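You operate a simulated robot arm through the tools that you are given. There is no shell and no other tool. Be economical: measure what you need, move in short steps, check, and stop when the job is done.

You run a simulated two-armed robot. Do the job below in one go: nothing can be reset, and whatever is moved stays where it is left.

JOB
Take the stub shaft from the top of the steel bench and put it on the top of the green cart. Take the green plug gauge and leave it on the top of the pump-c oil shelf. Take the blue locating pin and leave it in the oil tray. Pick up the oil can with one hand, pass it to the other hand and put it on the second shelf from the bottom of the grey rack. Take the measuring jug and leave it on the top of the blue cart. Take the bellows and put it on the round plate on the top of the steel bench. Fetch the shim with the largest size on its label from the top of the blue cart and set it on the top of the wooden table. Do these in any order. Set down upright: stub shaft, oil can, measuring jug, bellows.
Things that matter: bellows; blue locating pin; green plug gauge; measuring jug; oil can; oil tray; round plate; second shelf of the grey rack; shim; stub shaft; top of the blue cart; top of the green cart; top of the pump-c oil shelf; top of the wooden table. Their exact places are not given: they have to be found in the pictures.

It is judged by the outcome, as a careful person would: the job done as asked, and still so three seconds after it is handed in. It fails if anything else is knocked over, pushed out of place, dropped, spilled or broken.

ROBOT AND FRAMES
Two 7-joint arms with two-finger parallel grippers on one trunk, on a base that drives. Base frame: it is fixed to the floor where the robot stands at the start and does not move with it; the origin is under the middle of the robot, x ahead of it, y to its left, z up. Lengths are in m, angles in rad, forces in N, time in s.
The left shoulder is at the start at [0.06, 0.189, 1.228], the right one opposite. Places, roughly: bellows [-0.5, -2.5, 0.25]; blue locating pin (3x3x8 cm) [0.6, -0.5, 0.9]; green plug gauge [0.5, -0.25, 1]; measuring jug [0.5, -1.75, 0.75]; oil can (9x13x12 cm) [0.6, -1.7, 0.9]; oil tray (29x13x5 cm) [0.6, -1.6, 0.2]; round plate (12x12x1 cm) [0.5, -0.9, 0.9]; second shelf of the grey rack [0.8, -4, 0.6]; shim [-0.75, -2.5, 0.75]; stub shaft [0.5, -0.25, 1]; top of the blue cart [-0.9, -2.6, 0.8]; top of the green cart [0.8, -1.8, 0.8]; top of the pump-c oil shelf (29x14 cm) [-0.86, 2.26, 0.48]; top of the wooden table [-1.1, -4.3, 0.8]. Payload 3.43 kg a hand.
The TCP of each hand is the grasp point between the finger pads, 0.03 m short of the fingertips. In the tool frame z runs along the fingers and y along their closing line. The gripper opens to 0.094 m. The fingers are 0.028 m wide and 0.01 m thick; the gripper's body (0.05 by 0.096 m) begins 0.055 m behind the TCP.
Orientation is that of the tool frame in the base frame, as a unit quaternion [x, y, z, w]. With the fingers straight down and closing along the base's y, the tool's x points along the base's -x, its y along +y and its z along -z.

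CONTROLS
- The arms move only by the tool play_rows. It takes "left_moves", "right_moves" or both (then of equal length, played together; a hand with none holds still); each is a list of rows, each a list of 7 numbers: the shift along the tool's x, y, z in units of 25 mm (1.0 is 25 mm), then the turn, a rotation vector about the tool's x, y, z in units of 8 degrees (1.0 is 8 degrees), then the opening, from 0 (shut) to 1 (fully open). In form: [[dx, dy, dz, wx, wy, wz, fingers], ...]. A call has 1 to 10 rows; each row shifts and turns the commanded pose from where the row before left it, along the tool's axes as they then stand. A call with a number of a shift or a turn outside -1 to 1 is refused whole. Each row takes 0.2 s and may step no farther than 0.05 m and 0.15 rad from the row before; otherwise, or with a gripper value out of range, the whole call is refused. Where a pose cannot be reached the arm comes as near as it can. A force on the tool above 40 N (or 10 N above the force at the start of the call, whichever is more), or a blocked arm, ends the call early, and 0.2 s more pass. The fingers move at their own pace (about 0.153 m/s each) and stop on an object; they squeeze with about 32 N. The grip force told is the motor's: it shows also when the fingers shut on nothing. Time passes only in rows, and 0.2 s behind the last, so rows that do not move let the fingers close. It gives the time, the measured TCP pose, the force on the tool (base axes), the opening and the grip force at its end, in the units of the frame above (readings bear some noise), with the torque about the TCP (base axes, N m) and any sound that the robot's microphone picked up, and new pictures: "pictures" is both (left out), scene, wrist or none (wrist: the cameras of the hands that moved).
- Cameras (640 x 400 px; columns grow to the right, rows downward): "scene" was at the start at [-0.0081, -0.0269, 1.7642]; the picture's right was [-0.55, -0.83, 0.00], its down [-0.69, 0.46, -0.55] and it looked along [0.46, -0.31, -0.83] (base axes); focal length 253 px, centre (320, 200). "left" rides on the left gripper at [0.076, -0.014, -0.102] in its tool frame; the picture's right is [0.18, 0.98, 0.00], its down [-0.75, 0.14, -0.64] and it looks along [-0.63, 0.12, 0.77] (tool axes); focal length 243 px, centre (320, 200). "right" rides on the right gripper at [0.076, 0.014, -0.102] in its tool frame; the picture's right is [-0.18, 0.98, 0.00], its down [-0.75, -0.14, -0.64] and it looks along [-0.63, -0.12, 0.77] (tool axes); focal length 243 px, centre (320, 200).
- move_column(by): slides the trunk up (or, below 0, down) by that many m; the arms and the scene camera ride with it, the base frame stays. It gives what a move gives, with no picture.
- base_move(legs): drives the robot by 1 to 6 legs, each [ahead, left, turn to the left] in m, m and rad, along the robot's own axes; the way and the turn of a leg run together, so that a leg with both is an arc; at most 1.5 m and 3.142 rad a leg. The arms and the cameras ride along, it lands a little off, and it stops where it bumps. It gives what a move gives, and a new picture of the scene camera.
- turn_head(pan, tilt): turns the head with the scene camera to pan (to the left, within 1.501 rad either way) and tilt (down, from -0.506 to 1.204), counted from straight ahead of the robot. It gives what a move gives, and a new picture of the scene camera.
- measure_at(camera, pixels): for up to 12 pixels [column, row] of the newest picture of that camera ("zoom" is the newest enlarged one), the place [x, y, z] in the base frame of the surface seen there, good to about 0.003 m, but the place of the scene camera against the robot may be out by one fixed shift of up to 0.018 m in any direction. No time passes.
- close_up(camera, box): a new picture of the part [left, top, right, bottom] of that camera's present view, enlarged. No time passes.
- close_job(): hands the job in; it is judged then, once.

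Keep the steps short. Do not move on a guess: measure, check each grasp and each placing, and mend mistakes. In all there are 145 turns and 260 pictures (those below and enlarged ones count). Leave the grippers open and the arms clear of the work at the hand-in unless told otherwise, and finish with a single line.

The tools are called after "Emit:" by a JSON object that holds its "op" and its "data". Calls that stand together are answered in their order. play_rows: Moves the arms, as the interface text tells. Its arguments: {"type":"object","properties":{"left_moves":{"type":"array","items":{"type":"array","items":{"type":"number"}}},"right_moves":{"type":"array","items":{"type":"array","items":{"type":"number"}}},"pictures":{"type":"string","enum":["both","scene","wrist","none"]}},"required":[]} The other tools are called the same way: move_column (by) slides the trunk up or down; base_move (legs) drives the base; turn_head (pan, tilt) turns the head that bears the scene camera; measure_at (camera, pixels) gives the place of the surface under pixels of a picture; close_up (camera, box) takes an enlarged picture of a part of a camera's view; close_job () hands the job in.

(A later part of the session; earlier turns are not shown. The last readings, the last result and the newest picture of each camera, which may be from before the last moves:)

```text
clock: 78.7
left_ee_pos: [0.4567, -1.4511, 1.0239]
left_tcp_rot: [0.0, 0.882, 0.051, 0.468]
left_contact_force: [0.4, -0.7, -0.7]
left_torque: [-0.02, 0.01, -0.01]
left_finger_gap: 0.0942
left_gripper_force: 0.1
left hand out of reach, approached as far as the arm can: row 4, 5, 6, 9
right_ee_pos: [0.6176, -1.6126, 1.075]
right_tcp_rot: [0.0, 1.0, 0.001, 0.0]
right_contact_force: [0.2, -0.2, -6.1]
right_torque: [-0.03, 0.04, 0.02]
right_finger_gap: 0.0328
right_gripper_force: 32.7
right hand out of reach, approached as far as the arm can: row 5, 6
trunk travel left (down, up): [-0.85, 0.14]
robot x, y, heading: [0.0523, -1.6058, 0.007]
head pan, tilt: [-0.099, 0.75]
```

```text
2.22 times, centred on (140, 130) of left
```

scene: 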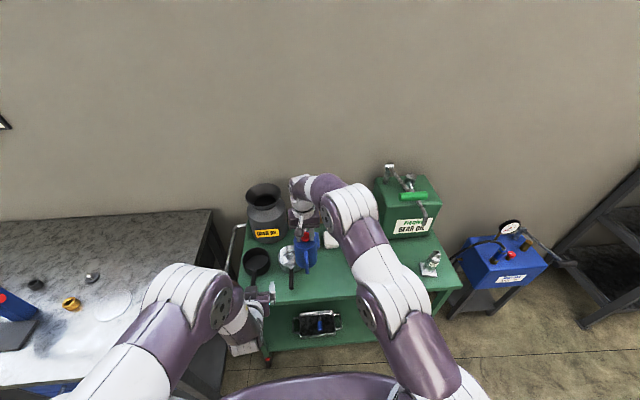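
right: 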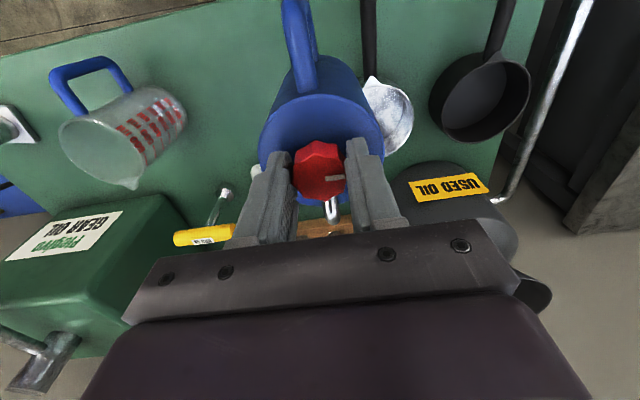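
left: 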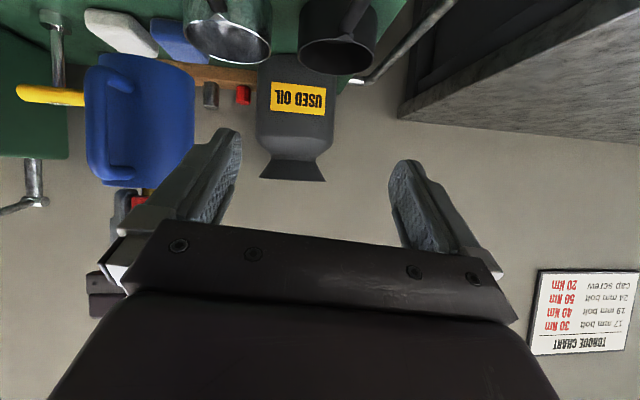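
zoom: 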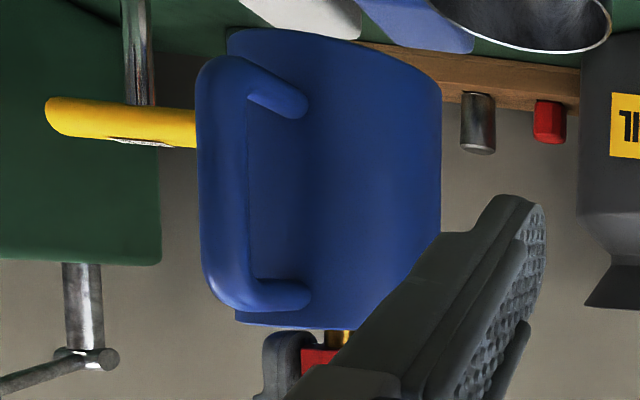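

Handle bar centre ≈ (0.548,-1.612,0.988). The left hand goes in front of it first.

Emit:
{"op": "play_rows", "data": {"left_moves": [[-0.17, -0.96, -0.04, 0, 0, 0, 1], [-0.17, -0.96, -0.04, 0, 0, 0, 1], [-0.17, -0.96, -0.04, 0, 0, 0, 1], [-0.17, -0.96, -0.04, 0, 0, 0, 1], [-0.17, -0.96, -0.04, 0, 0, 0, 1], [-0.17, -0.96, -0.04, 0, 0, 0, 1], [-0.17, -0.96, -0.04, 0, 0, 0, 1], [0, 0, 0, 0, 0, 0, 1]], "pictures": "both"}}

```text
clock: 80.5
left_ee_pos: [0.476, -1.6194, 1.0381]
left_tcp_rot: [-0.003, 0.882, 0.046, 0.47]
left_contact_force: [0.0, 0.4, 0.3]
left_torque: [0.02, -0.03, -0.02]
left_finger_gap: 0.0938
left_gripper_force: 0.0
right_ee_pos: [0.6175, -1.612, 1.0758]
right_tcp_rot: [0.0, 1.0, 0.002, 0.001]
right_contact_force: [1.1, 0.5, -4.3]
right_torque: [0.03, -0.01, -0.02]
right_finger_gap: 0.0331
right_gripper_force: 31.7
trunk travel left (down, up): [-0.85, 0.14]
robot x, y, heading: [0.0513, -1.6022, 0.009]
head pan, tilt: [-0.099, 0.75]
```

scene: 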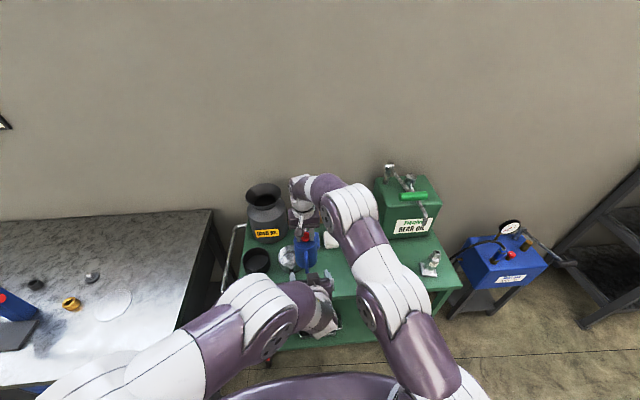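
left: 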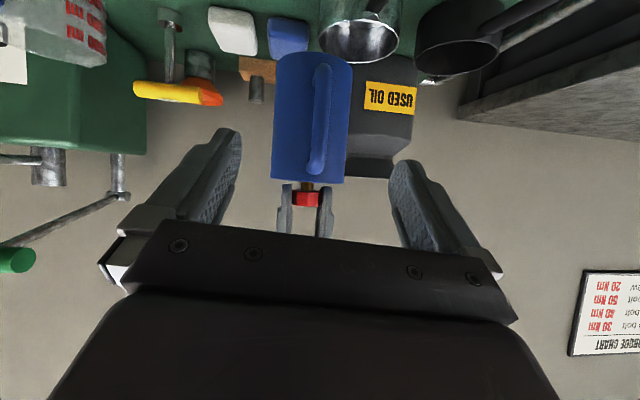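

Handle is centred between the fingers. Advance 9 cm along the tool.

Emit:
{"op": "play_rows", "data": {"left_moves": [[0, 0, 0.9, 0, 0, 0, 1], [0, 0, 0.9, 0, 0, 0, 1], [0, 0, 0.9, 0, 0, 0, 1], [0, 0, 0.9, 0, 0, 0, 1], [0, 0, 0, 0, 0, 0, 1]], "pictures": "wrist"}}

```text
clock: 81.7
left_ee_pos: [0.5502, -1.6122, 0.9901]
left_tcp_rot: [-0.003, 0.881, 0.047, 0.47]
left_contact_force: [-0.2, 0.1, -1.1]
left_torque: [-0.01, -0.01, 0.02]
left_finger_gap: 0.0944
left_gripper_force: 0.1
right_ee_pos: [0.6178, -1.612, 1.0741]
right_tcp_rot: [0.0, 1.0, 0.001, 0.0]
right_contact_force: [0.4, -0.3, -5.0]
right_torque: [0.03, 0.04, -0.04]
right_finger_gap: 0.033
right_gripper_force: 31.5
trunk travel left (down, up): [-0.85, 0.14]
robot x, y, heading: [0.0526, -1.6084, 0.011]
head pan, tilt: [-0.099, 0.75]
```

left: 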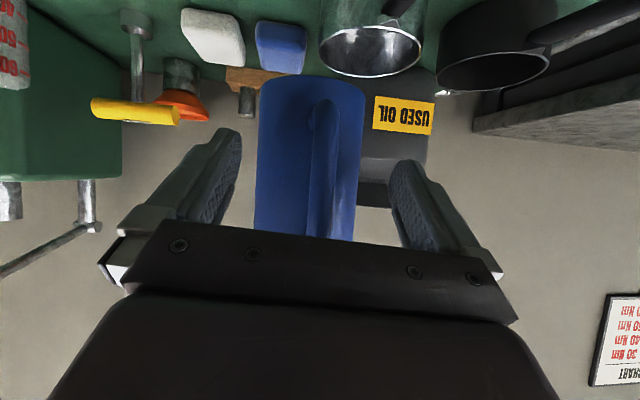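

Handle between the pads. Close the left hand.

Emit:
{"op": "play_rows", "data": {"left_moves": [[0, 0, 0, 0, 0, 0, 0], [0, 0, 0, 0, 0, 0, 0], [0, 0, 0, 0, 0, 0, 0]], "pictures": "wrist"}}

```text
clock: 82.5
left_ee_pos: [0.5507, -1.6125, 0.9883]
left_tcp_rot: [-0.003, 0.882, 0.046, 0.469]
left_contact_force: [-4.4, 2.1, 0.1]
left_torque: [-0.77, -0.34, 0.0]
left_finger_gap: 0.0184
left_gripper_force: 32.3
right_ee_pos: [0.6183, -1.6128, 1.0757]
right_tcp_rot: [0.0, 1.0, 0.001, 0.001]
right_contact_force: [4.6, -1.5, -5.9]
right_torque: [0.61, 0.04, 0.1]
right_finger_gap: 0.033
right_gripper_force: 31.7
trunk travel left (down, up): [-0.85, 0.14]
robot x, y, heading: [0.0507, -1.6056, 0.014]
head pan, tilt: [-0.099, 0.75]
```

left: 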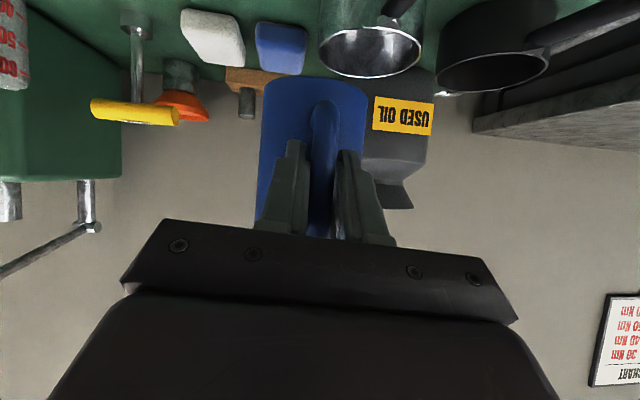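

Left grips the handle (0.018 m). Release the right and raise it.

Emit:
{"op": "play_rows", "data": {"right_moves": [[0, 0, 0, 0, 0, 0, 0.6], [0, 0, 0, 0, 0, 0, 0.6], [0, 0, -0.6, 0, 0, 0, 0.6], [0, 0, -0.8, 0, 0, 0, 0.6], [0, 0, -0.8, 0, 0, 0, 0.6], [0, -0.5, 0, 0, 0, 0, 0.6], [0, -1, 0, 0, 0, 0, 0.6], [0, -1, 0, 0, 0, 0, 0.6], [0, -1, 0, 0, 0, 0, 0.6]], "pictures": "both"}}

```text
clock: 84.5
left_ee_pos: [0.5493, -1.6128, 0.9881]
left_tcp_rot: [-0.002, 0.882, 0.046, 0.47]
left_contact_force: [-1.1, -0.4, 0.1]
left_torque: [-0.05, 0.4, -0.02]
left_finger_gap: 0.0172
left_gripper_force: 31.8
right_ee_pos: [0.597, -1.7096, 1.1165]
right_tcp_rot: [0.0, 1.0, 0.002, 0.0]
right_contact_force: [-0.3, -0.4, 0.9]
right_torque: [0.01, -0.02, -0.02]
right_finger_gap: 0.0567
right_gripper_force: 0.0
right hand out of reach, approached as far as the arm can: row 3, 4, 5
trunk travel left (down, up): [-0.85, 0.14]
robot x, y, heading: [0.0477, -1.6036, 0.011]
head pan, tilt: [-0.099, 0.75]
```

scene: 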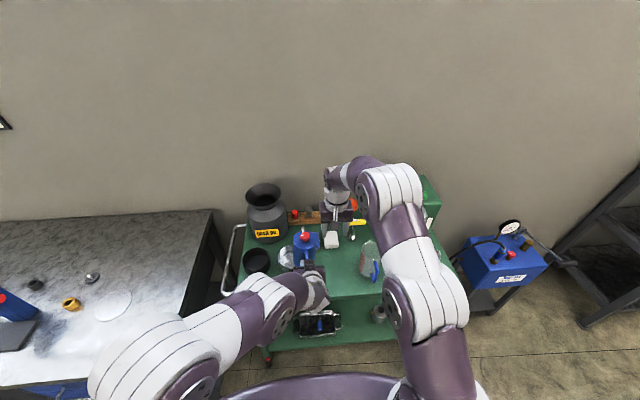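
right: 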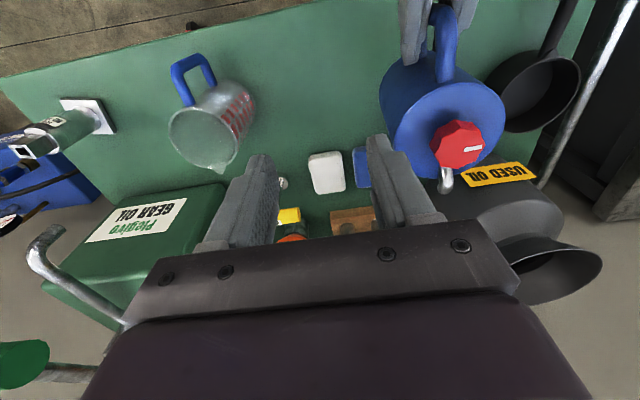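

Passed over. I raise the left hand with the can 5 cm and back a bit, checking the load.

Emit:
{"op": "play_rows", "data": {"left_moves": [[-0.66, 0, -0.45, 0, 0, 0, 0], [-0.66, 0, -0.45, 0, 0, 0, 0], [-0.66, 0, -0.45, 0, 0, 0, 0], [0, 0, 0, 0, 0, 0, 0]], "pictures": "wrist"}}

```text
clock: 85.5
left_ee_pos: [0.55, -1.6179, 1.049]
left_tcp_rot: [-0.002, 0.882, 0.046, 0.469]
left_contact_force: [-0.3, 0.0, -6.3]
left_torque: [-0.05, 0.4, 0.01]
left_finger_gap: 0.0171
left_gripper_force: 31.7
right_ee_pos: [0.5967, -1.708, 1.1172]
right_tcp_rot: [0.0, 1.0, 0.0, 0.001]
right_contact_force: [-0.7, 0.8, 0.1]
right_torque: [-0.03, -0.02, -0.01]
right_finger_gap: 0.0566
right_gripper_force: 0.0
trunk travel left (down, up): [-0.85, 0.14]
robot x, y, heading: [0.0502, -1.605, 0.012]
head pan, tilt: [-0.099, 0.75]
```

left: 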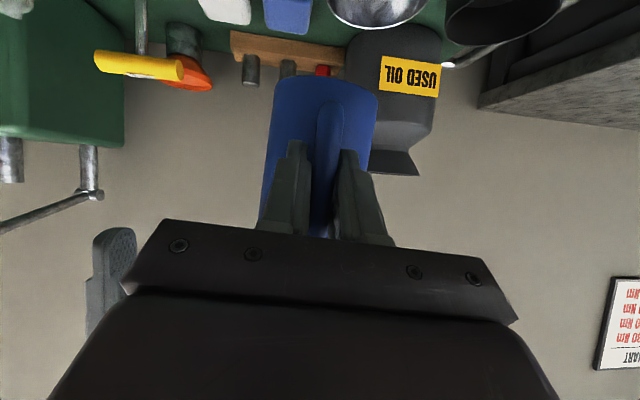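

Load 6.3 N: can fully held by the left. Now the jug: measure it in the right wrist picture.

Emit:
{"op": "close_up", "data": {"camera": "right", "box": [130, 30, 290, 190]}}

Emit:
{"op": "measure_at", "data": {"camera": "right", "pixels": [[180, 70], [184, 92], [192, 60], [208, 65], [213, 78], [170, 130], [218, 168], [240, 90], [205, 95], [230, 130], [195, 130], [250, 75]]}}

```text
2.50 times, centred on (210, 110) of right
```

zoom: 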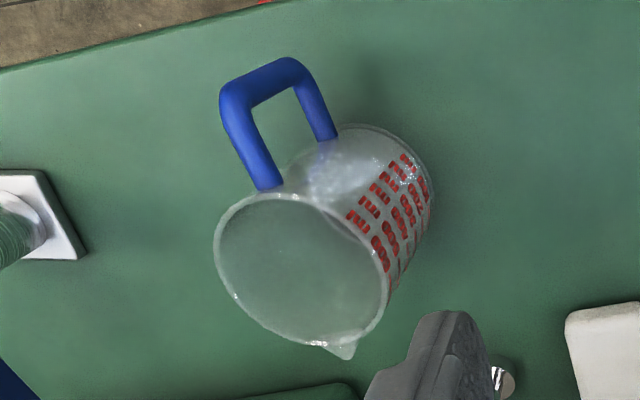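

```text
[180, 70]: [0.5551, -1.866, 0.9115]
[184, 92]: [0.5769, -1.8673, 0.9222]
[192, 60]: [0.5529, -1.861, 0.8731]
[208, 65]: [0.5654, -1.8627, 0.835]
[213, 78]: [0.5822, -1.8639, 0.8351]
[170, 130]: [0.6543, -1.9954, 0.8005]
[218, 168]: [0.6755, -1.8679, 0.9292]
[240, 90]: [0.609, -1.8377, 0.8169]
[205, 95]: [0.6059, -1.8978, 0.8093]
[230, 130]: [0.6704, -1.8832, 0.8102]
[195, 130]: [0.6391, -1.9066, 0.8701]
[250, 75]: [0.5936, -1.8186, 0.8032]
```

Jug handle: plane y≈-1.865, bar at x≈0.56, z 0.835–0.92. Right hand goes above it.

Emit:
{"op": "play_rows", "data": {"right_moves": [[0.2, -0.9, 0, 0, 0, 0, 0.6], [0.2, -0.9, 0.4, 0, 0, 0, 0.6], [0.2, -0.9, 0.6, 0, 0, 0, 0.6], [0.2, -0.9, 0.6, 0, 0, 0, 0.6], [0.2, -0.9, 0.6, 0, 0, 0, 0.6], [0.2, -0.9, 0.6, 0, 0, 0, 0.6], [0.2, -0.9, 0.6, 0, 0, 0, 0.6], [0, 0, 0, 0, 0, 0, 0.6]], "pictures": "wrist"}}

```text
clock: 87.3
left_ee_pos: [0.5499, -1.616, 1.0473]
left_tcp_rot: [-0.002, 0.882, 0.045, 0.469]
left_contact_force: [-0.1, 0.7, -5.4]
left_torque: [-0.05, 0.41, 0.01]
left_finger_gap: 0.0174
left_gripper_force: 32.1
right_ee_pos: [0.5623, -1.8651, 1.032]
right_tcp_rot: [0.0, 1.0, 0.001, 0.001]
right_contact_force: [0.6, 0.2, 0.7]
right_torque: [0.02, -0.02, -0.01]
right_finger_gap: 0.0565
right_gripper_force: 0.0
trunk travel left (down, up): [-0.85, 0.14]
robot x, y, heading: [0.0516, -1.6067, 0.005]
head pan, tilt: [-0.099, 0.75]
```

right: 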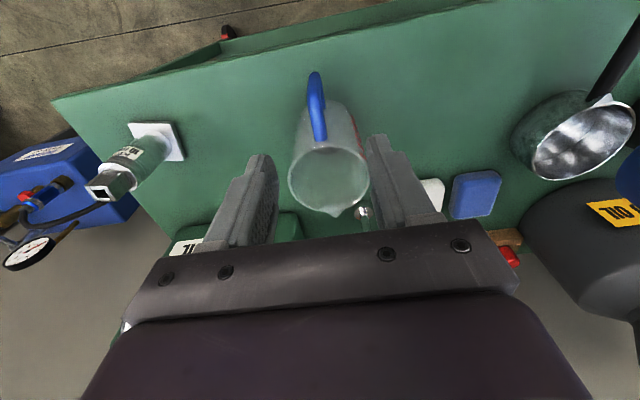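

Aligned over the handle. Down 13.8 cm and close.

Emit:
{"op": "play_rows", "data": {"right_moves": [[0, 0, 0.9, 0, 0, 0, 0.6], [0, 0, 0.9, 0, 0, 0, 0.6], [0, 0, 0.9, 0, 0, 0, 0.6], [0, 0, 0.9, 0, 0, 0, 0.6], [0, 0, 0.9, 0, 0, 0, 0.6], [0, 0, 0.9, 0, 0, 0, 0.6], [0, 0, 0.1, 0, 0, 0, 0], [0, 0, 0, 0, 0, 0, 0], [0, 0, 0, 0, 0, 0, 0]], "pictures": "wrist"}}

```text
clock: 89.3
left_ee_pos: [0.5499, -1.6166, 1.0494]
left_tcp_rot: [-0.003, 0.881, 0.046, 0.471]
left_contact_force: [-0.7, 1.1, -6.5]
left_torque: [-0.02, 0.44, -0.01]
left_finger_gap: 0.017
left_gripper_force: 31.5
right_ee_pos: [0.5618, -1.865, 0.8951]
right_tcp_rot: [0.0, 1.0, 0.0, 0.001]
right_contact_force: [1.2, -2.1, 6.9]
right_torque: [0.11, -0.54, -0.14]
right_finger_gap: 0.0166
right_gripper_force: 32.1
trunk travel left (down, up): [-0.85, 0.14]
robot x, y, heading: [0.0529, -1.607, 0.013]
head pan, tilt: [-0.099, 0.75]
```

right: 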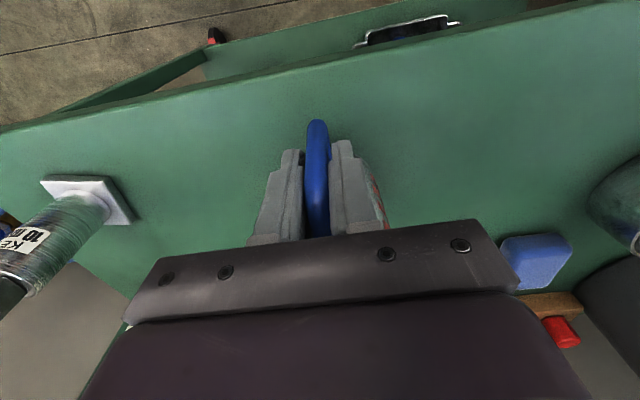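

Gripped. Lift the jug 20 cm.

Emit:
{"op": "play_rows", "data": {"right_moves": [[0, 0, -0.5, 0, 0, 0, 0], [0, 0, -0.8, 0, 0, 0, 0], [0, 0, -1, 0, 0, 0, 0], [0, 0, -1, 0, 0, 0, 0], [0, 0, -1, 0, 0, 0, 0], [0, 0, -1, 0, 0, 0, 0], [0.5, 0.5, -1, 0, 0, 0, 0], [1, 0.5, -1, 0, 0, 0, 0], [1, 0.5, 0, 0, 0, 0, 0], [1, 0.5, 0, 0, 0, 0, 0]], "pictures": "wrist"}}

Emit:
{"op": "base_move", "data": {"legs": [[-0.2, 0, 0]]}}

Emit:
{"op": "turn_head", "data": {"pan": -1.5, "tilt": 0.6}}

```text
clock: 91.5
left_ee_pos: [0.5484, -1.6162, 1.0496]
left_tcp_rot: [-0.001, 0.881, 0.045, 0.47]
left_contact_force: [-0.4, 0.1, -6.2]
left_torque: [-0.02, 0.44, 0.0]
left_finger_gap: 0.0171
left_gripper_force: 32.0
right_ee_pos: [0.4745, -1.8154, 1.0772]
right_tcp_rot: [0.001, 1.0, 0.0, 0.001]
right_contact_force: [0.2, 0.2, -0.6]
right_torque: [-0.02, 0.05, 0.02]
right_finger_gap: 0.0165
right_gripper_force: 32.1
trunk travel left (down, up): [-0.85, 0.14]
robot x, y, heading: [0.0472, -1.6073, 0.008]
head pan, tilt: [-0.099, 0.75]
```

right: 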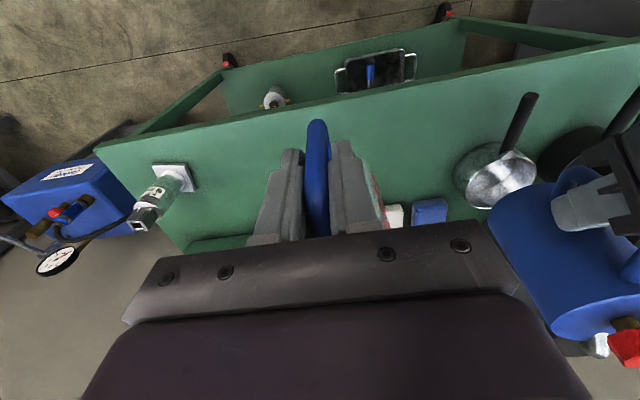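

```text
clock: 93.1
left_ee_pos: [0.3526, -1.6184, 1.0481]
left_tcp_rot: [-0.002, 0.882, 0.046, 0.47]
left_contact_force: [-0.4, 0.2, -5.3]
left_torque: [-0.02, 0.41, -0.03]
left_finger_gap: 0.0172
left_gripper_force: 31.9
right_ee_pos: [0.2757, -1.8169, 1.0744]
right_tcp_rot: [0.0, 1.0, 0.001, 0.0]
right_contact_force: [0.6, -0.1, -1.4]
right_torque: [0.0, 0.05, 0.05]
right_finger_gap: 0.0163
right_gripper_force: 32.3
trunk travel left (down, up): [-0.85, 0.14]
robot x, y, heading: [-0.1485, -1.6055, 0.013]
head pan, tilt: [-0.099, 0.75]
```

scene: 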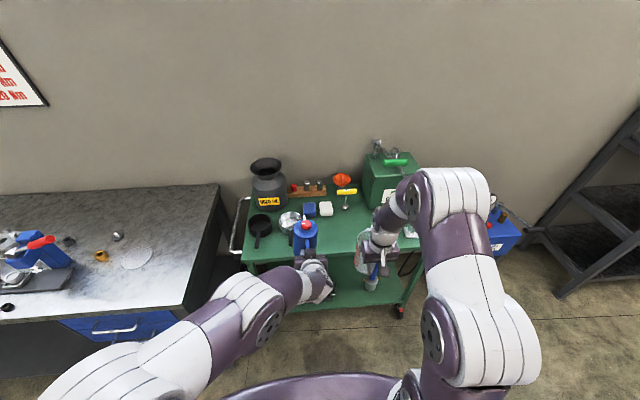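

```text
clock: 94.6
left_ee_pos: [0.3502, -1.6187, 1.0476]
left_tcp_rot: [-0.002, 0.882, 0.045, 0.469]
left_contact_force: [-0.3, -1.5, -5.9]
left_torque: [-0.04, 0.41, 0.0]
left_finger_gap: 0.0171
left_gripper_force: 31.8
right_ee_pos: [0.2752, -1.8167, 1.0764]
right_tcp_rot: [-0.001, 1.0, 0.002, 0.001]
right_contact_force: [-0.1, -0.9, -1.3]
right_torque: [0.01, 0.11, 0.0]
right_finger_gap: 0.0163
right_gripper_force: 32.4
trunk travel left (down, up): [-0.85, 0.14]
robot x, y, heading: [-0.1523, -1.6072, 0.013]
head pan, tilt: [-1.499, 0.6]
```

scene: 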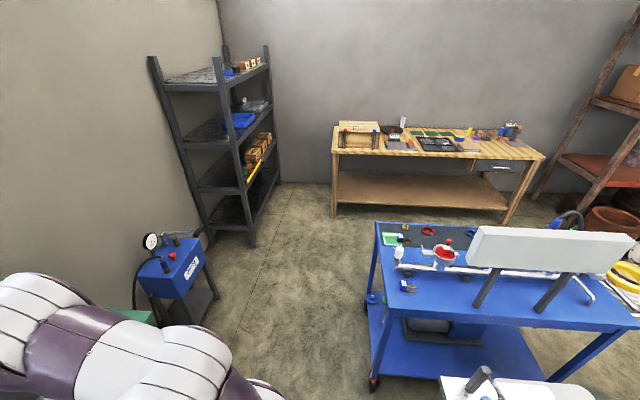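

I measure the blue cart, table and rack corners for the drive.

Emit:
{"op": "measure_at", "data": {"camera": "scene", "pixels": [[377, 223], [372, 308], [640, 325], [610, 240], [372, 382], [333, 155], [545, 158], [440, 330], [250, 245], [160, 95], [268, 70], [215, 300]]}}

Emit:
{"op": "close_up", "data": {"camera": "scene", "box": [360, 210, 640, 390]}}

Emit:
{"op": "turn_head", "data": {"pan": -1.5, "tilt": 1.1}}

```text
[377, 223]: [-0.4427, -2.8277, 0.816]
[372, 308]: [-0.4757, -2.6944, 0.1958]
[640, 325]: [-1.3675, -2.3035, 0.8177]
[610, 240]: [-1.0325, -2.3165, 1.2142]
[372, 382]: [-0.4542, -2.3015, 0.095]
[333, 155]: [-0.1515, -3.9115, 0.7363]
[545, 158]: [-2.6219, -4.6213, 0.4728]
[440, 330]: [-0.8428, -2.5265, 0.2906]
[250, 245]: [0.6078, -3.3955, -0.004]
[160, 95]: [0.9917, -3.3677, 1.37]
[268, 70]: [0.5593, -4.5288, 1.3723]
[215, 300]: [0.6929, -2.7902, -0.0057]
```

```text
2.22 times, centred on (500, 300) of scene
```

zoom: 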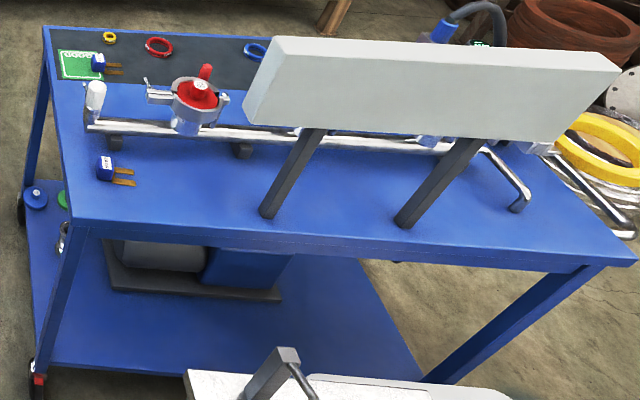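

```text
clock: 95.6
left_ee_pos: [0.3505, -1.6191, 1.0499]
left_tcp_rot: [-0.001, 0.882, 0.045, 0.47]
left_contact_force: [0.0, 0.7, -5.3]
left_torque: [-0.03, 0.37, -0.01]
left_finger_gap: 0.017
left_gripper_force: 32.0
right_ee_pos: [0.2745, -1.8168, 1.0756]
right_tcp_rot: [0.001, 1.0, 0.001, 0.001]
right_contact_force: [0.3, -0.3, -0.7]
right_torque: [0.03, 0.09, -0.01]
right_finger_gap: 0.0164
right_gripper_force: 31.7
trunk travel left (down, up): [-0.85, 0.14]
robot x, y, heading: [-0.1505, -1.6109, 0.011]
head pan, tilt: [-1.499, 1.1]
```

scene: 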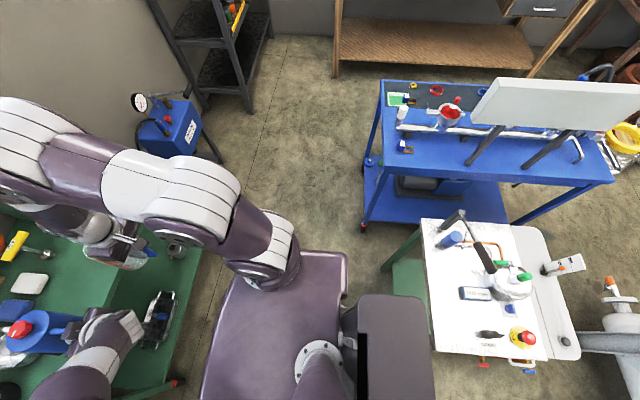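

The blue cart spans x -0.44…-1.37, y -2.30…-2.83; its near end holds small items and probably the bellows below. I drive with a right turn through the free aisle to stand facing that end, at about (0.1,-2.55).

Emit:
{"op": "base_move", "data": {"legs": [[0.12, 0, 0], [0, 0, -1.57], [0.95, 0.1, 0], [0, 0, -1.57]]}}

Emit:
{"op": "turn_head", "data": {"pan": 0.0, "tilt": 0.95}}

```text
clock: 109.1
left_ee_pos: [-0.4242, -2.5414, 1.0492]
left_tcp_rot: [0.881, -0.003, -0.47, 0.043]
left_contact_force: [0.3, -0.7, -5.4]
left_torque: [-0.01, -0.44, 0.0]
left_finger_gap: 0.017
left_gripper_force: 31.8
right_ee_pos: [-0.3481, -2.3438, 1.0754]
right_tcp_rot: [1.0, -0.006, -0.001, 0.001]
right_contact_force: [-1.1, -0.8, -0.9]
right_torque: [0.01, -0.08, -0.02]
right_finger_gap: 0.0164
right_gripper_force: 32.2
trunk travel left (down, up): [-0.85, 0.14]
robot x, y, heading: [0.0777, -2.557, 3.135]
head pan, tilt: [-1.499, 1.1]
```

scene: 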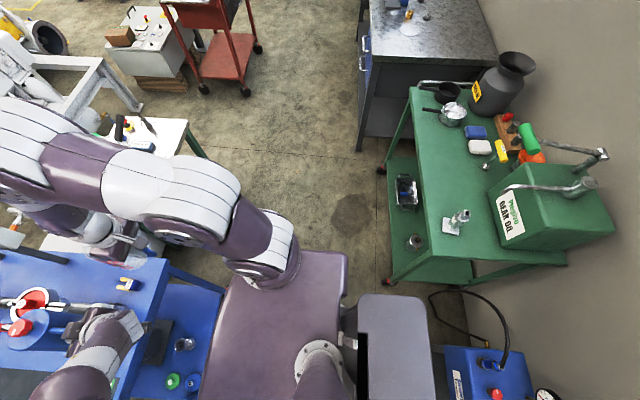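

```text
clock: 110.7
left_ee_pos: [-0.4253, -2.5403, 1.0486]
left_tcp_rot: [0.882, -0.003, -0.47, 0.043]
left_contact_force: [-0.3, 0.2, -5.9]
left_torque: [0.0, -0.46, -0.02]
left_finger_gap: 0.0171
left_gripper_force: 32.1
right_ee_pos: [-0.3472, -2.3428, 1.0756]
right_tcp_rot: [1.0, -0.006, -0.001, 0.002]
right_contact_force: [0.3, 1.3, -1.5]
right_torque: [-0.01, -0.06, -0.02]
right_finger_gap: 0.0164
right_gripper_force: 32.0
trunk travel left (down, up): [-0.85, 0.14]
robot x, y, heading: [0.0776, -2.5518, 3.138]
head pan, tilt: [0.0, 0.949]
```

scene: 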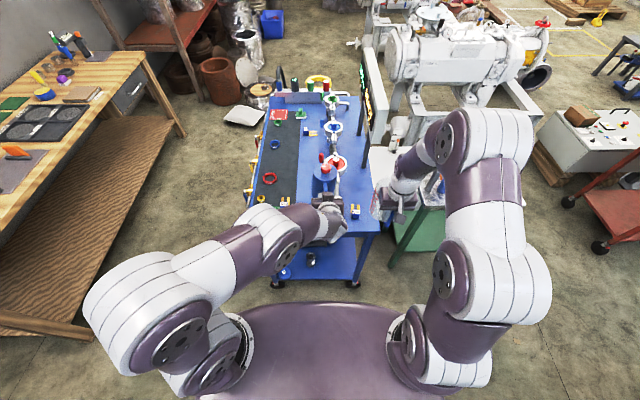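

I enlarge the blue cart top.

Emit:
{"op": "close_up", "data": {"camera": "scene", "box": [220, 70, 400, 200]}}

Emit:
{"op": "close_up", "data": {"camera": "scene", "box": [230, 150, 390, 300]}}

Emit:
{"op": "close_up", "data": {"camera": "right", "box": [0, 0, 640, 400]}}

```text
3.08 times, centred on (310, 135) of scene
```

zoom: 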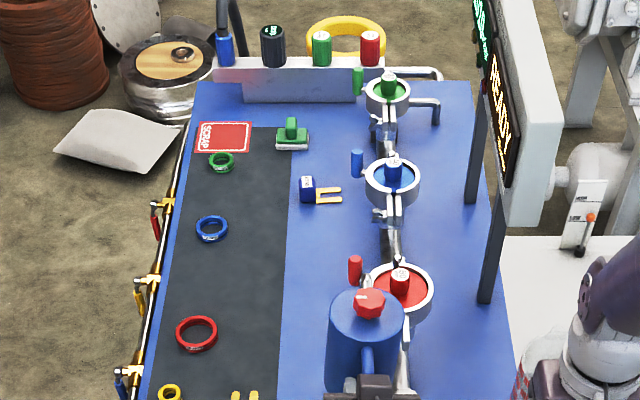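

```text
2.67 times, centred on (310, 225) of scene
```

zoom: 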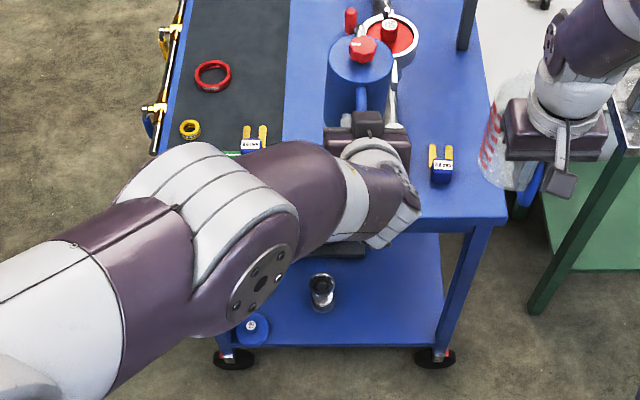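

```text
1.00 times, centred on (320, 200) of right (not enlarged: the box is as wide or as high as the picture)
```

zoom: 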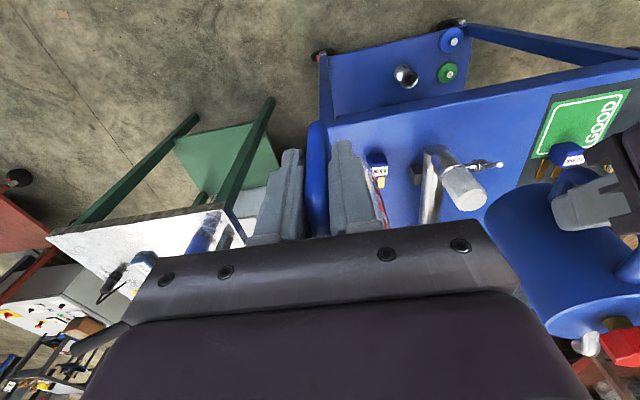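

The forked pieces with blue labelled tabs seem to be the shims: three of them. I read the labels.

Emit:
{"op": "close_up", "data": {"camera": "right", "box": [350, 140, 410, 200]}}

Emit:
{"op": "close_up", "data": {"camera": "right", "box": [530, 130, 600, 190]}}

Emit:
{"op": "close_up", "data": {"camera": "scene", "box": [290, 110, 330, 140]}}

Emit:
{"op": "measure_at", "data": {"camera": "right", "pixels": [[378, 170], [382, 185], [378, 158], [570, 158], [340, 130], [430, 210], [470, 185], [445, 70], [405, 75], [560, 130], [450, 35], [500, 100]]}}

```text
6.67 times, centred on (380, 170) of right
```

zoom: 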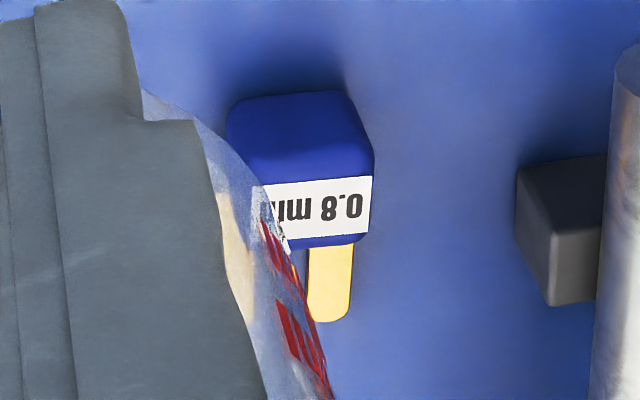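

```text
6.67 times, centred on (565, 160) of right
```

zoom: 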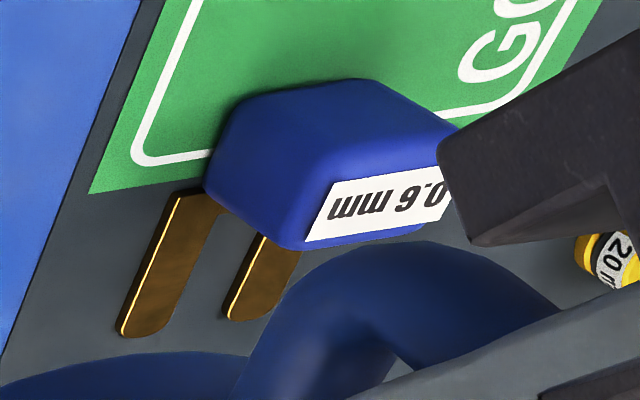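

```text
13.33 times, centred on (310, 125) of scene
```

zoom: 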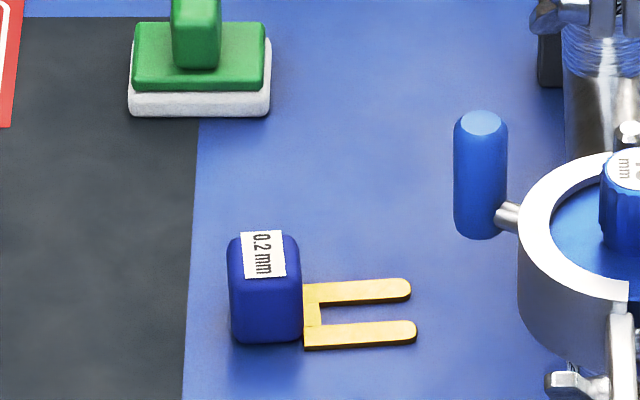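

```text
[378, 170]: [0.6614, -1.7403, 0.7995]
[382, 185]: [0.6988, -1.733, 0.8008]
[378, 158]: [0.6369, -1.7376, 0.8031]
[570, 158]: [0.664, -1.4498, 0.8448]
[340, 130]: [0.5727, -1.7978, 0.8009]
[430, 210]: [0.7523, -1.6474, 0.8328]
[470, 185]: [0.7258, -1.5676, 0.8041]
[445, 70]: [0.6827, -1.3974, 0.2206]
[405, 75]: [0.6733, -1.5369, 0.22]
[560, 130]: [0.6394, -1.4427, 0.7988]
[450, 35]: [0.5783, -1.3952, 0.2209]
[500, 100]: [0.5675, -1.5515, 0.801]
```

0.8 mm is the largest (others 0.6 and 0.2). Measure it and the free room on the cart in the scene picture.

Emit:
{"op": "measure_at", "data": {"camera": "scene", "pixels": [[355, 213], [351, 208], [359, 208], [355, 225], [365, 167], [345, 165], [366, 185], [378, 233], [340, 200], [310, 260], [285, 272], [312, 262]]}}

Emit:
{"op": "measure_at", "data": {"camera": "scene", "pixels": [[357, 200], [352, 190], [370, 220], [350, 178], [372, 205], [348, 222]]}}

```text
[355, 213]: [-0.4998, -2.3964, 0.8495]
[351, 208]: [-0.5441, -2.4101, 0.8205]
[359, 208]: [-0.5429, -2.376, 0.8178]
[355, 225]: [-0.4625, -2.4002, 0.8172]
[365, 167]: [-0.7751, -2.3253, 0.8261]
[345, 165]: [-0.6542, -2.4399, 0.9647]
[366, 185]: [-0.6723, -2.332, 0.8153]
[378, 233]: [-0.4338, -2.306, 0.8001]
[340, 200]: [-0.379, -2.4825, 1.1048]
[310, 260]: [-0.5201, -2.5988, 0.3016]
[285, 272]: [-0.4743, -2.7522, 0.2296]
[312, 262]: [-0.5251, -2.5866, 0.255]
```

```text
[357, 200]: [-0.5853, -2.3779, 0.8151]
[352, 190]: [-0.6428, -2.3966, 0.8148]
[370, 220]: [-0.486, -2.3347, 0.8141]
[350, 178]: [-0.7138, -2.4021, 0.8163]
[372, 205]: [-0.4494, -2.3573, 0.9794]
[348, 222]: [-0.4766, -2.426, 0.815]
```

Free spot for the jug: body centre (-0.675,-2.385), i.e. TCP (-0.612,-2.385). I first draw the can back and up, then drive 13 cm ahead.

Emit:
{"op": "play_rows", "data": {"left_moves": [[0, 0.4, -1, 0, 0, 0, 0], [0, 0.4, -1, 0, 0, 0, 0], [0, 0.4, -1, 0, 0, 0, 0], [0, 0.4, -1, 0, 0, 0, 0], [0, 0.4, -1, 0, 0, 0, 0], [0, 0.4, -1, 0, 0, 0, 0]], "pictures": "none"}}

Emit:
{"op": "base_move", "data": {"legs": [[0.13, 0, 0]]}}

Emit:
{"op": "close_up", "data": {"camera": "scene", "box": [220, 100, 420, 280]}}

Emit:
{"op": "close_up", "data": {"camera": "right", "box": [0, 0, 640, 400]}}

```text
clock: 112.1
left_ee_pos: [-0.297, -2.5898, 1.1374]
left_tcp_rot: [0.881, -0.003, -0.471, 0.043]
left_contact_force: [0.1, -0.7, -5.0]
left_torque: [0.0, -0.39, 0.04]
left_finger_gap: 0.0171
left_gripper_force: 32.0
right_ee_pos: [-0.3467, -2.3438, 1.0771]
right_tcp_rot: [1.0, -0.006, -0.001, 0.001]
right_contact_force: [0.5, -0.2, -1.2]
right_torque: [0.03, -0.11, -0.01]
right_finger_gap: 0.0161
right_gripper_force: 32.1
trunk travel left (down, up): [-0.85, 0.14]
robot x, y, heading: [0.0801, -2.556, 3.141]
head pan, tilt: [0.0, 0.949]
```

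```text
clock: 113.4
left_ee_pos: [-0.4263, -2.5896, 1.1377]
left_tcp_rot: [0.881, -0.002, -0.471, 0.044]
left_contact_force: [0.0, 0.8, -6.6]
left_torque: [-0.03, -0.45, 0.0]
left_finger_gap: 0.017
left_gripper_force: 32.0
right_ee_pos: [-0.4762, -2.3425, 1.0768]
right_tcp_rot: [1.0, -0.006, -0.001, 0.001]
right_contact_force: [-0.5, 0.1, 0.0]
right_torque: [0.04, -0.08, 0.01]
right_finger_gap: 0.0163
right_gripper_force: 31.9
trunk travel left (down, up): [-0.85, 0.14]
robot x, y, heading: [-0.0531, -2.5591, 3.139]
head pan, tilt: [0.0, 0.949]
```

scene: 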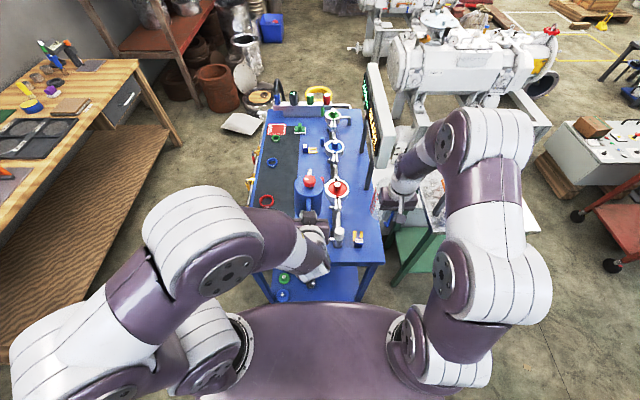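

```text
2.22 times, centred on (320, 190) of scene
```

zoom: 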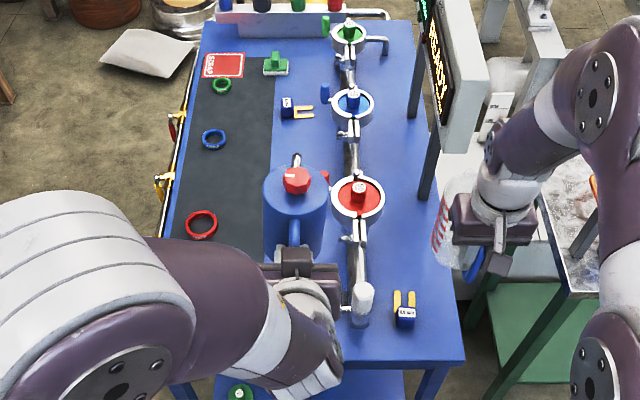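

```text
1.00 times, centred on (320, 200) of right (not enlarged: the box is as wide or as high as the picture)
```

zoom: 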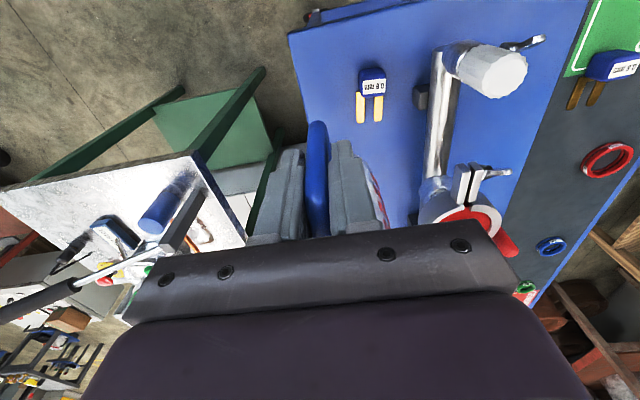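

Emit:
{"op": "measure_at", "data": {"camera": "zoom", "pixels": [[373, 85], [360, 110], [379, 110], [300, 70], [400, 140], [400, 190], [430, 180], [422, 95], [460, 215], [340, 110], [305, 130]]}}

```text
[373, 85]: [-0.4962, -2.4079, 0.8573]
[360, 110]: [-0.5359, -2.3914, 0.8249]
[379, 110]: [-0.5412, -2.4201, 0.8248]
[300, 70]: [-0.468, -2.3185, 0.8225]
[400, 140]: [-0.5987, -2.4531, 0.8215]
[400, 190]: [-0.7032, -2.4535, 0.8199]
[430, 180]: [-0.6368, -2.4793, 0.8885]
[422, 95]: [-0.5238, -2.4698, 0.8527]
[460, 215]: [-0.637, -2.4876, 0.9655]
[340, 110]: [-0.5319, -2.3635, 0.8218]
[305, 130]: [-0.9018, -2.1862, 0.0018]
```

Cart top 0.821. Bring the jug over (-0.612,-2.368) TCP, then down to z 0.93.

Emit:
{"op": "play_rows", "data": {"right_moves": [[-0.907, 0.17, 0, 0, 0, 0, 0], [-0.907, 0.17, 0, 0, 0, 0, 0], [-0.907, 0.17, 0, 0, 0, 0, 0], [-0.907, 0.17, 0.5, 0, 0, 0, 0], [-0.907, 0.17, 0.5, 0, 0, 0, 0], [-0.907, 0.17, 0.8, 0, 0, 0, 0], [0, 0, 0.8, 0, 0, 0, 0], [0, 0, 0.8, 0, 0, 0, 0]], "pictures": "both"}}

Emit:
{"op": "close_up", "data": {"camera": "scene", "box": [270, 120, 430, 260]}}

```text
clock: 114.5
left_ee_pos: [-0.4227, -2.5895, 1.1361]
left_tcp_rot: [0.881, -0.004, -0.471, 0.043]
left_contact_force: [-1.0, 0.7, -5.6]
left_torque: [-0.01, -0.47, -0.02]
left_finger_gap: 0.017
left_gripper_force: 32.0
right_ee_pos: [-0.5637, -2.3595, 1.0539]
right_tcp_rot: [1.0, -0.007, 0.018, 0.001]
right_contact_force: [43.8, 0.7, 3.8]
right_torque: [-0.04, 1.54, -0.17]
right_finger_gap: 0.017
right_gripper_force: 31.9
trunk travel left (down, up): [-0.85, 0.14]
robot x, y, heading: [-0.0549, -2.5569, 3.139]
head pan, tilt: [0.0, 0.949]
stopped in row 5 (right hand): the force on the tool passed its limit at 62 N (the readings are from after the stop); the commanded pose is now the measured one
```

scene: 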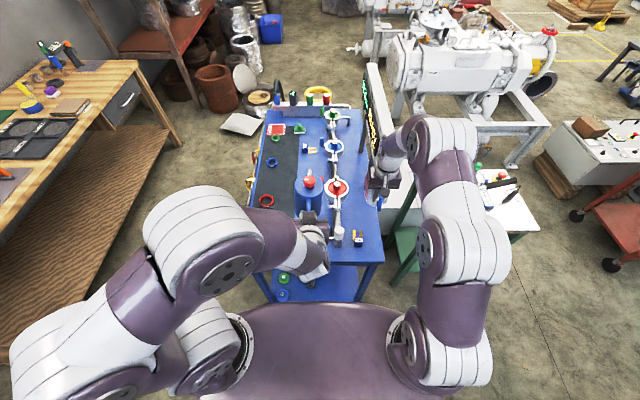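
right: 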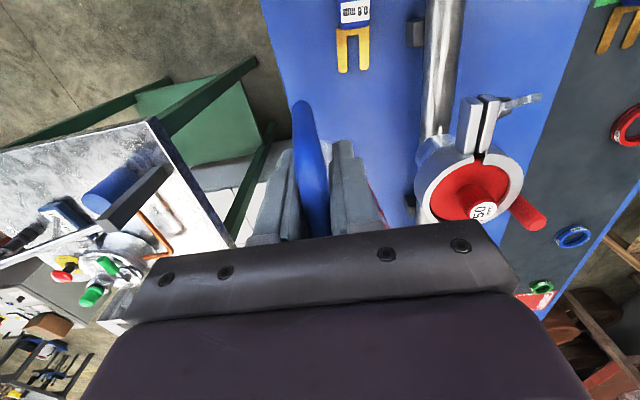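

```text
2.86 times, centred on (350, 190) of scene
```

zoom: 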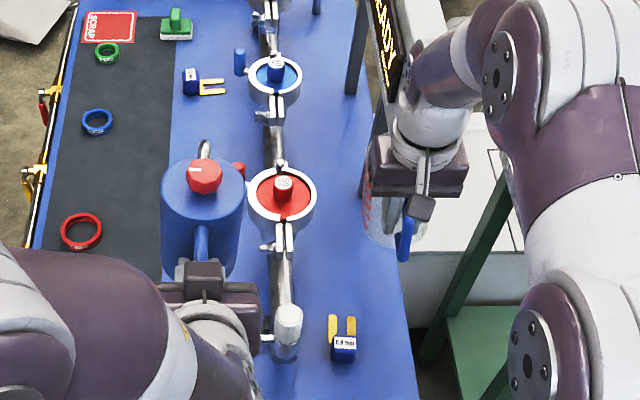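

It bumped into something (probably the display board/post). Back off at once.

Emit:
{"op": "play_rows", "data": {"right_moves": [[0.8, 0, 0, 0, 0, 0, 0], [0.8, 0, 0, 0, 0, 0, 0], [0.8, 0, 0, 0, 0, 0, 0], [0.8, 0, 0, 0, 0, 0, 0]], "pictures": "both"}}

Emit:
{"op": "close_up", "data": {"camera": "scene", "box": [270, 60, 430, 260]}}

Emit:
{"op": "measure_at", "data": {"camera": "scene", "pixels": [[376, 66], [383, 100], [386, 140], [372, 64], [388, 150], [366, 155], [371, 175], [358, 125], [366, 175]]}}

```text
clock: 115.5
left_ee_pos: [-0.4274, -2.5887, 1.1366]
left_tcp_rot: [0.881, -0.004, -0.47, 0.043]
left_contact_force: [-0.6, -0.4, -5.8]
left_torque: [-0.01, -0.4, -0.01]
left_finger_gap: 0.0166
left_gripper_force: 31.8
right_ee_pos: [-0.4939, -2.3627, 1.0576]
right_tcp_rot: [1.0, -0.006, 0.009, 0.001]
right_contact_force: [0.5, 0.1, -0.9]
right_torque: [-0.03, -0.06, -0.02]
right_finger_gap: 0.0166
right_gripper_force: 32.2
trunk travel left (down, up): [-0.85, 0.14]
robot x, y, heading: [-0.0551, -2.5567, 3.14]
head pan, tilt: [0.0, 0.949]
```

scene: 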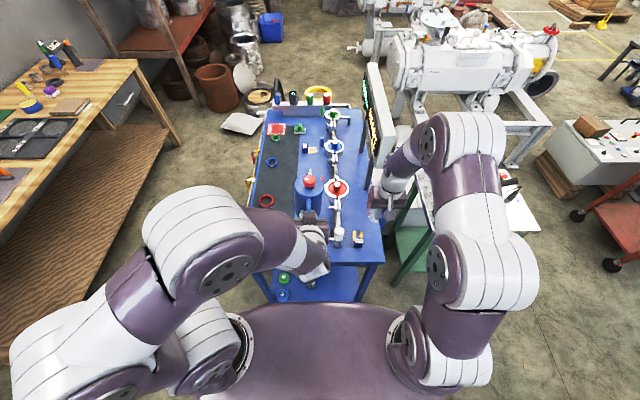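
right: 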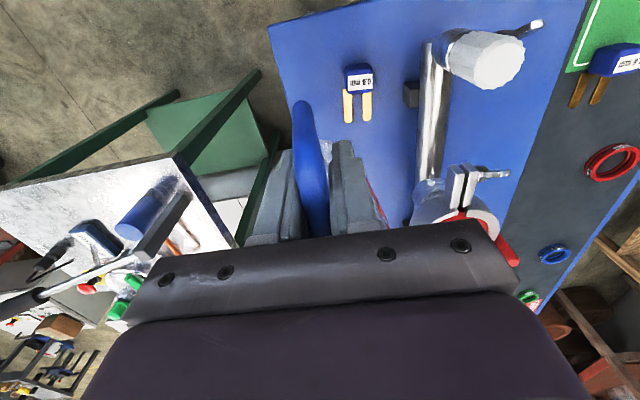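

```text
2.00 times, centred on (350, 160) of scene
```

zoom: 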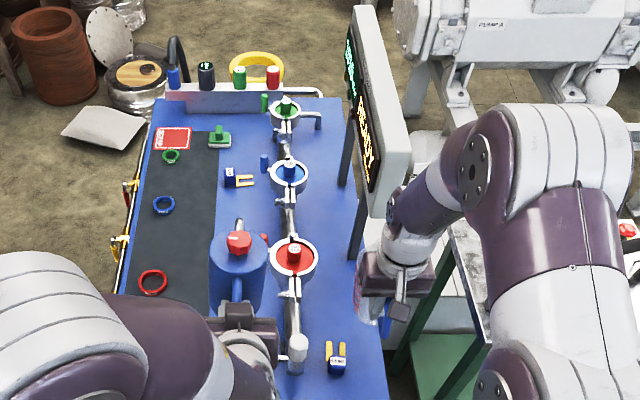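

```text
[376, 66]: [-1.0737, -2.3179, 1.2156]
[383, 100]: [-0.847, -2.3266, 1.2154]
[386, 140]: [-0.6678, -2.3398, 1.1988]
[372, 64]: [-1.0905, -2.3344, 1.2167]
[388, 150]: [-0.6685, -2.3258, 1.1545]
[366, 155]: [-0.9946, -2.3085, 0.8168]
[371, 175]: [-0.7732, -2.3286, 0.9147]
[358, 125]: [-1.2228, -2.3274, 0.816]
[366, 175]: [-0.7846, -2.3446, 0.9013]
```

The board (near end x≈-0.668, above ~1.0 m) did not move; the jug rim touched it. I check the jug's attitude with both wrist cameras.

Emit:
{"op": "close_up", "data": {"camera": "left", "box": [320, 0, 640, 400]}}

Emit:
{"op": "close_up", "data": {"camera": "right", "box": [220, 80, 420, 240]}}

```text
1.00 times, centred on (480, 200) of left (not enlarged: the box is as wide or as high as the picture)
```

zoom: 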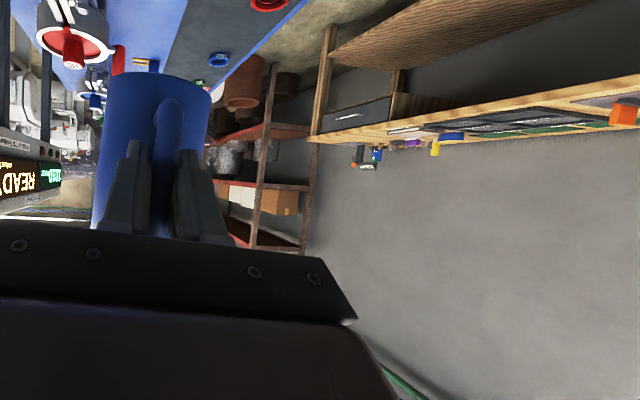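

```text
2.50 times, centred on (320, 160) of right
```

zoom: 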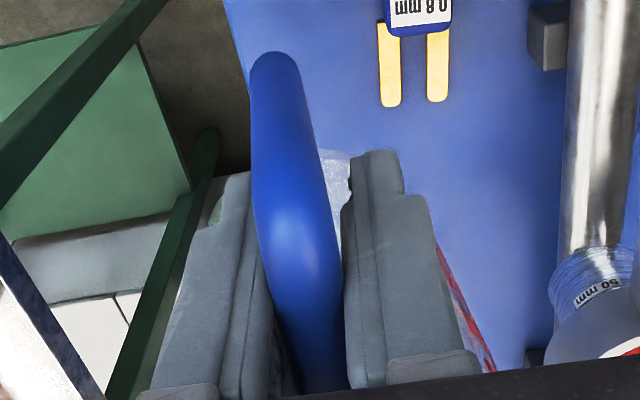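

Emit:
{"op": "measure_at", "data": {"camera": "zoom", "pixels": [[275, 65], [280, 120], [290, 200], [300, 260], [315, 340], [340, 165], [455, 290]]}}

```text
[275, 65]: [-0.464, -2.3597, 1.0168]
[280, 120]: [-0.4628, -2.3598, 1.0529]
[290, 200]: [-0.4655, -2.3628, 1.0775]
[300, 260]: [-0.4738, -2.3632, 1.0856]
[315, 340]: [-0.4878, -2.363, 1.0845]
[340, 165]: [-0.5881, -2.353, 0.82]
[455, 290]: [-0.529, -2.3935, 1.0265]
```

The jug only slid ~24 mm back in the grip, still upright. New plan: jug centre at (-0.62,-2.363): lower to 0.97, go 87 mm ahead, then lower to the surface.

Emit:
{"op": "play_rows", "data": {"right_moves": [[0, 0, 0.9, 0, 0, 0, 0], [0, 0, 0.9, 0, 0, 0, 0], [0, 0, 0.9, 0, 0, 0, 0], [0, 0, 0.8, 0, 0, 0, 0], [-0.7, 0, 0, 0, 0, 0, 0], [-0.7, 0, 0, 0, 0, 0, 0], [-0.7, 0, 0, 0, 0, 0, 0], [-0.7, 0, 0, 0, 0, 0, 0], [-0.68, 0, 0, 0, 0, 0, 0], [0, 0, 0.8, 0, 0, 0, 0]], "pictures": "both"}}

```text
clock: 117.7
left_ee_pos: [-0.4263, -2.5895, 1.1363]
left_tcp_rot: [0.882, -0.004, -0.469, 0.043]
left_contact_force: [0.2, -0.1, -4.6]
left_torque: [-0.02, -0.42, 0.0]
left_finger_gap: 0.017
left_gripper_force: 31.8
right_ee_pos: [-0.5786, -2.361, 0.948]
right_tcp_rot: [1.0, -0.007, 0.008, 0.002]
right_contact_force: [-0.8, -0.1, -1.1]
right_torque: [-0.05, -0.07, 0.0]
right_finger_gap: 0.0166
right_gripper_force: 31.8
trunk travel left (down, up): [-0.85, 0.14]
robot x, y, heading: [-0.0515, -2.5579, 3.136]
head pan, tilt: [0.0, 0.949]
```

scene: 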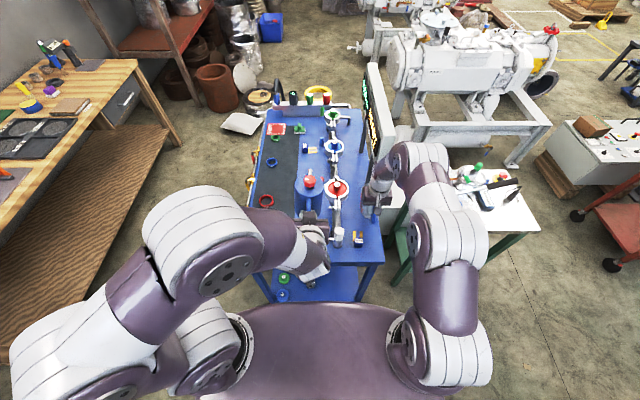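
right: 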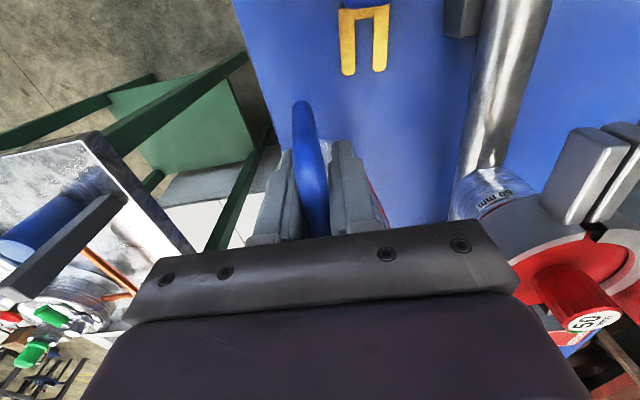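

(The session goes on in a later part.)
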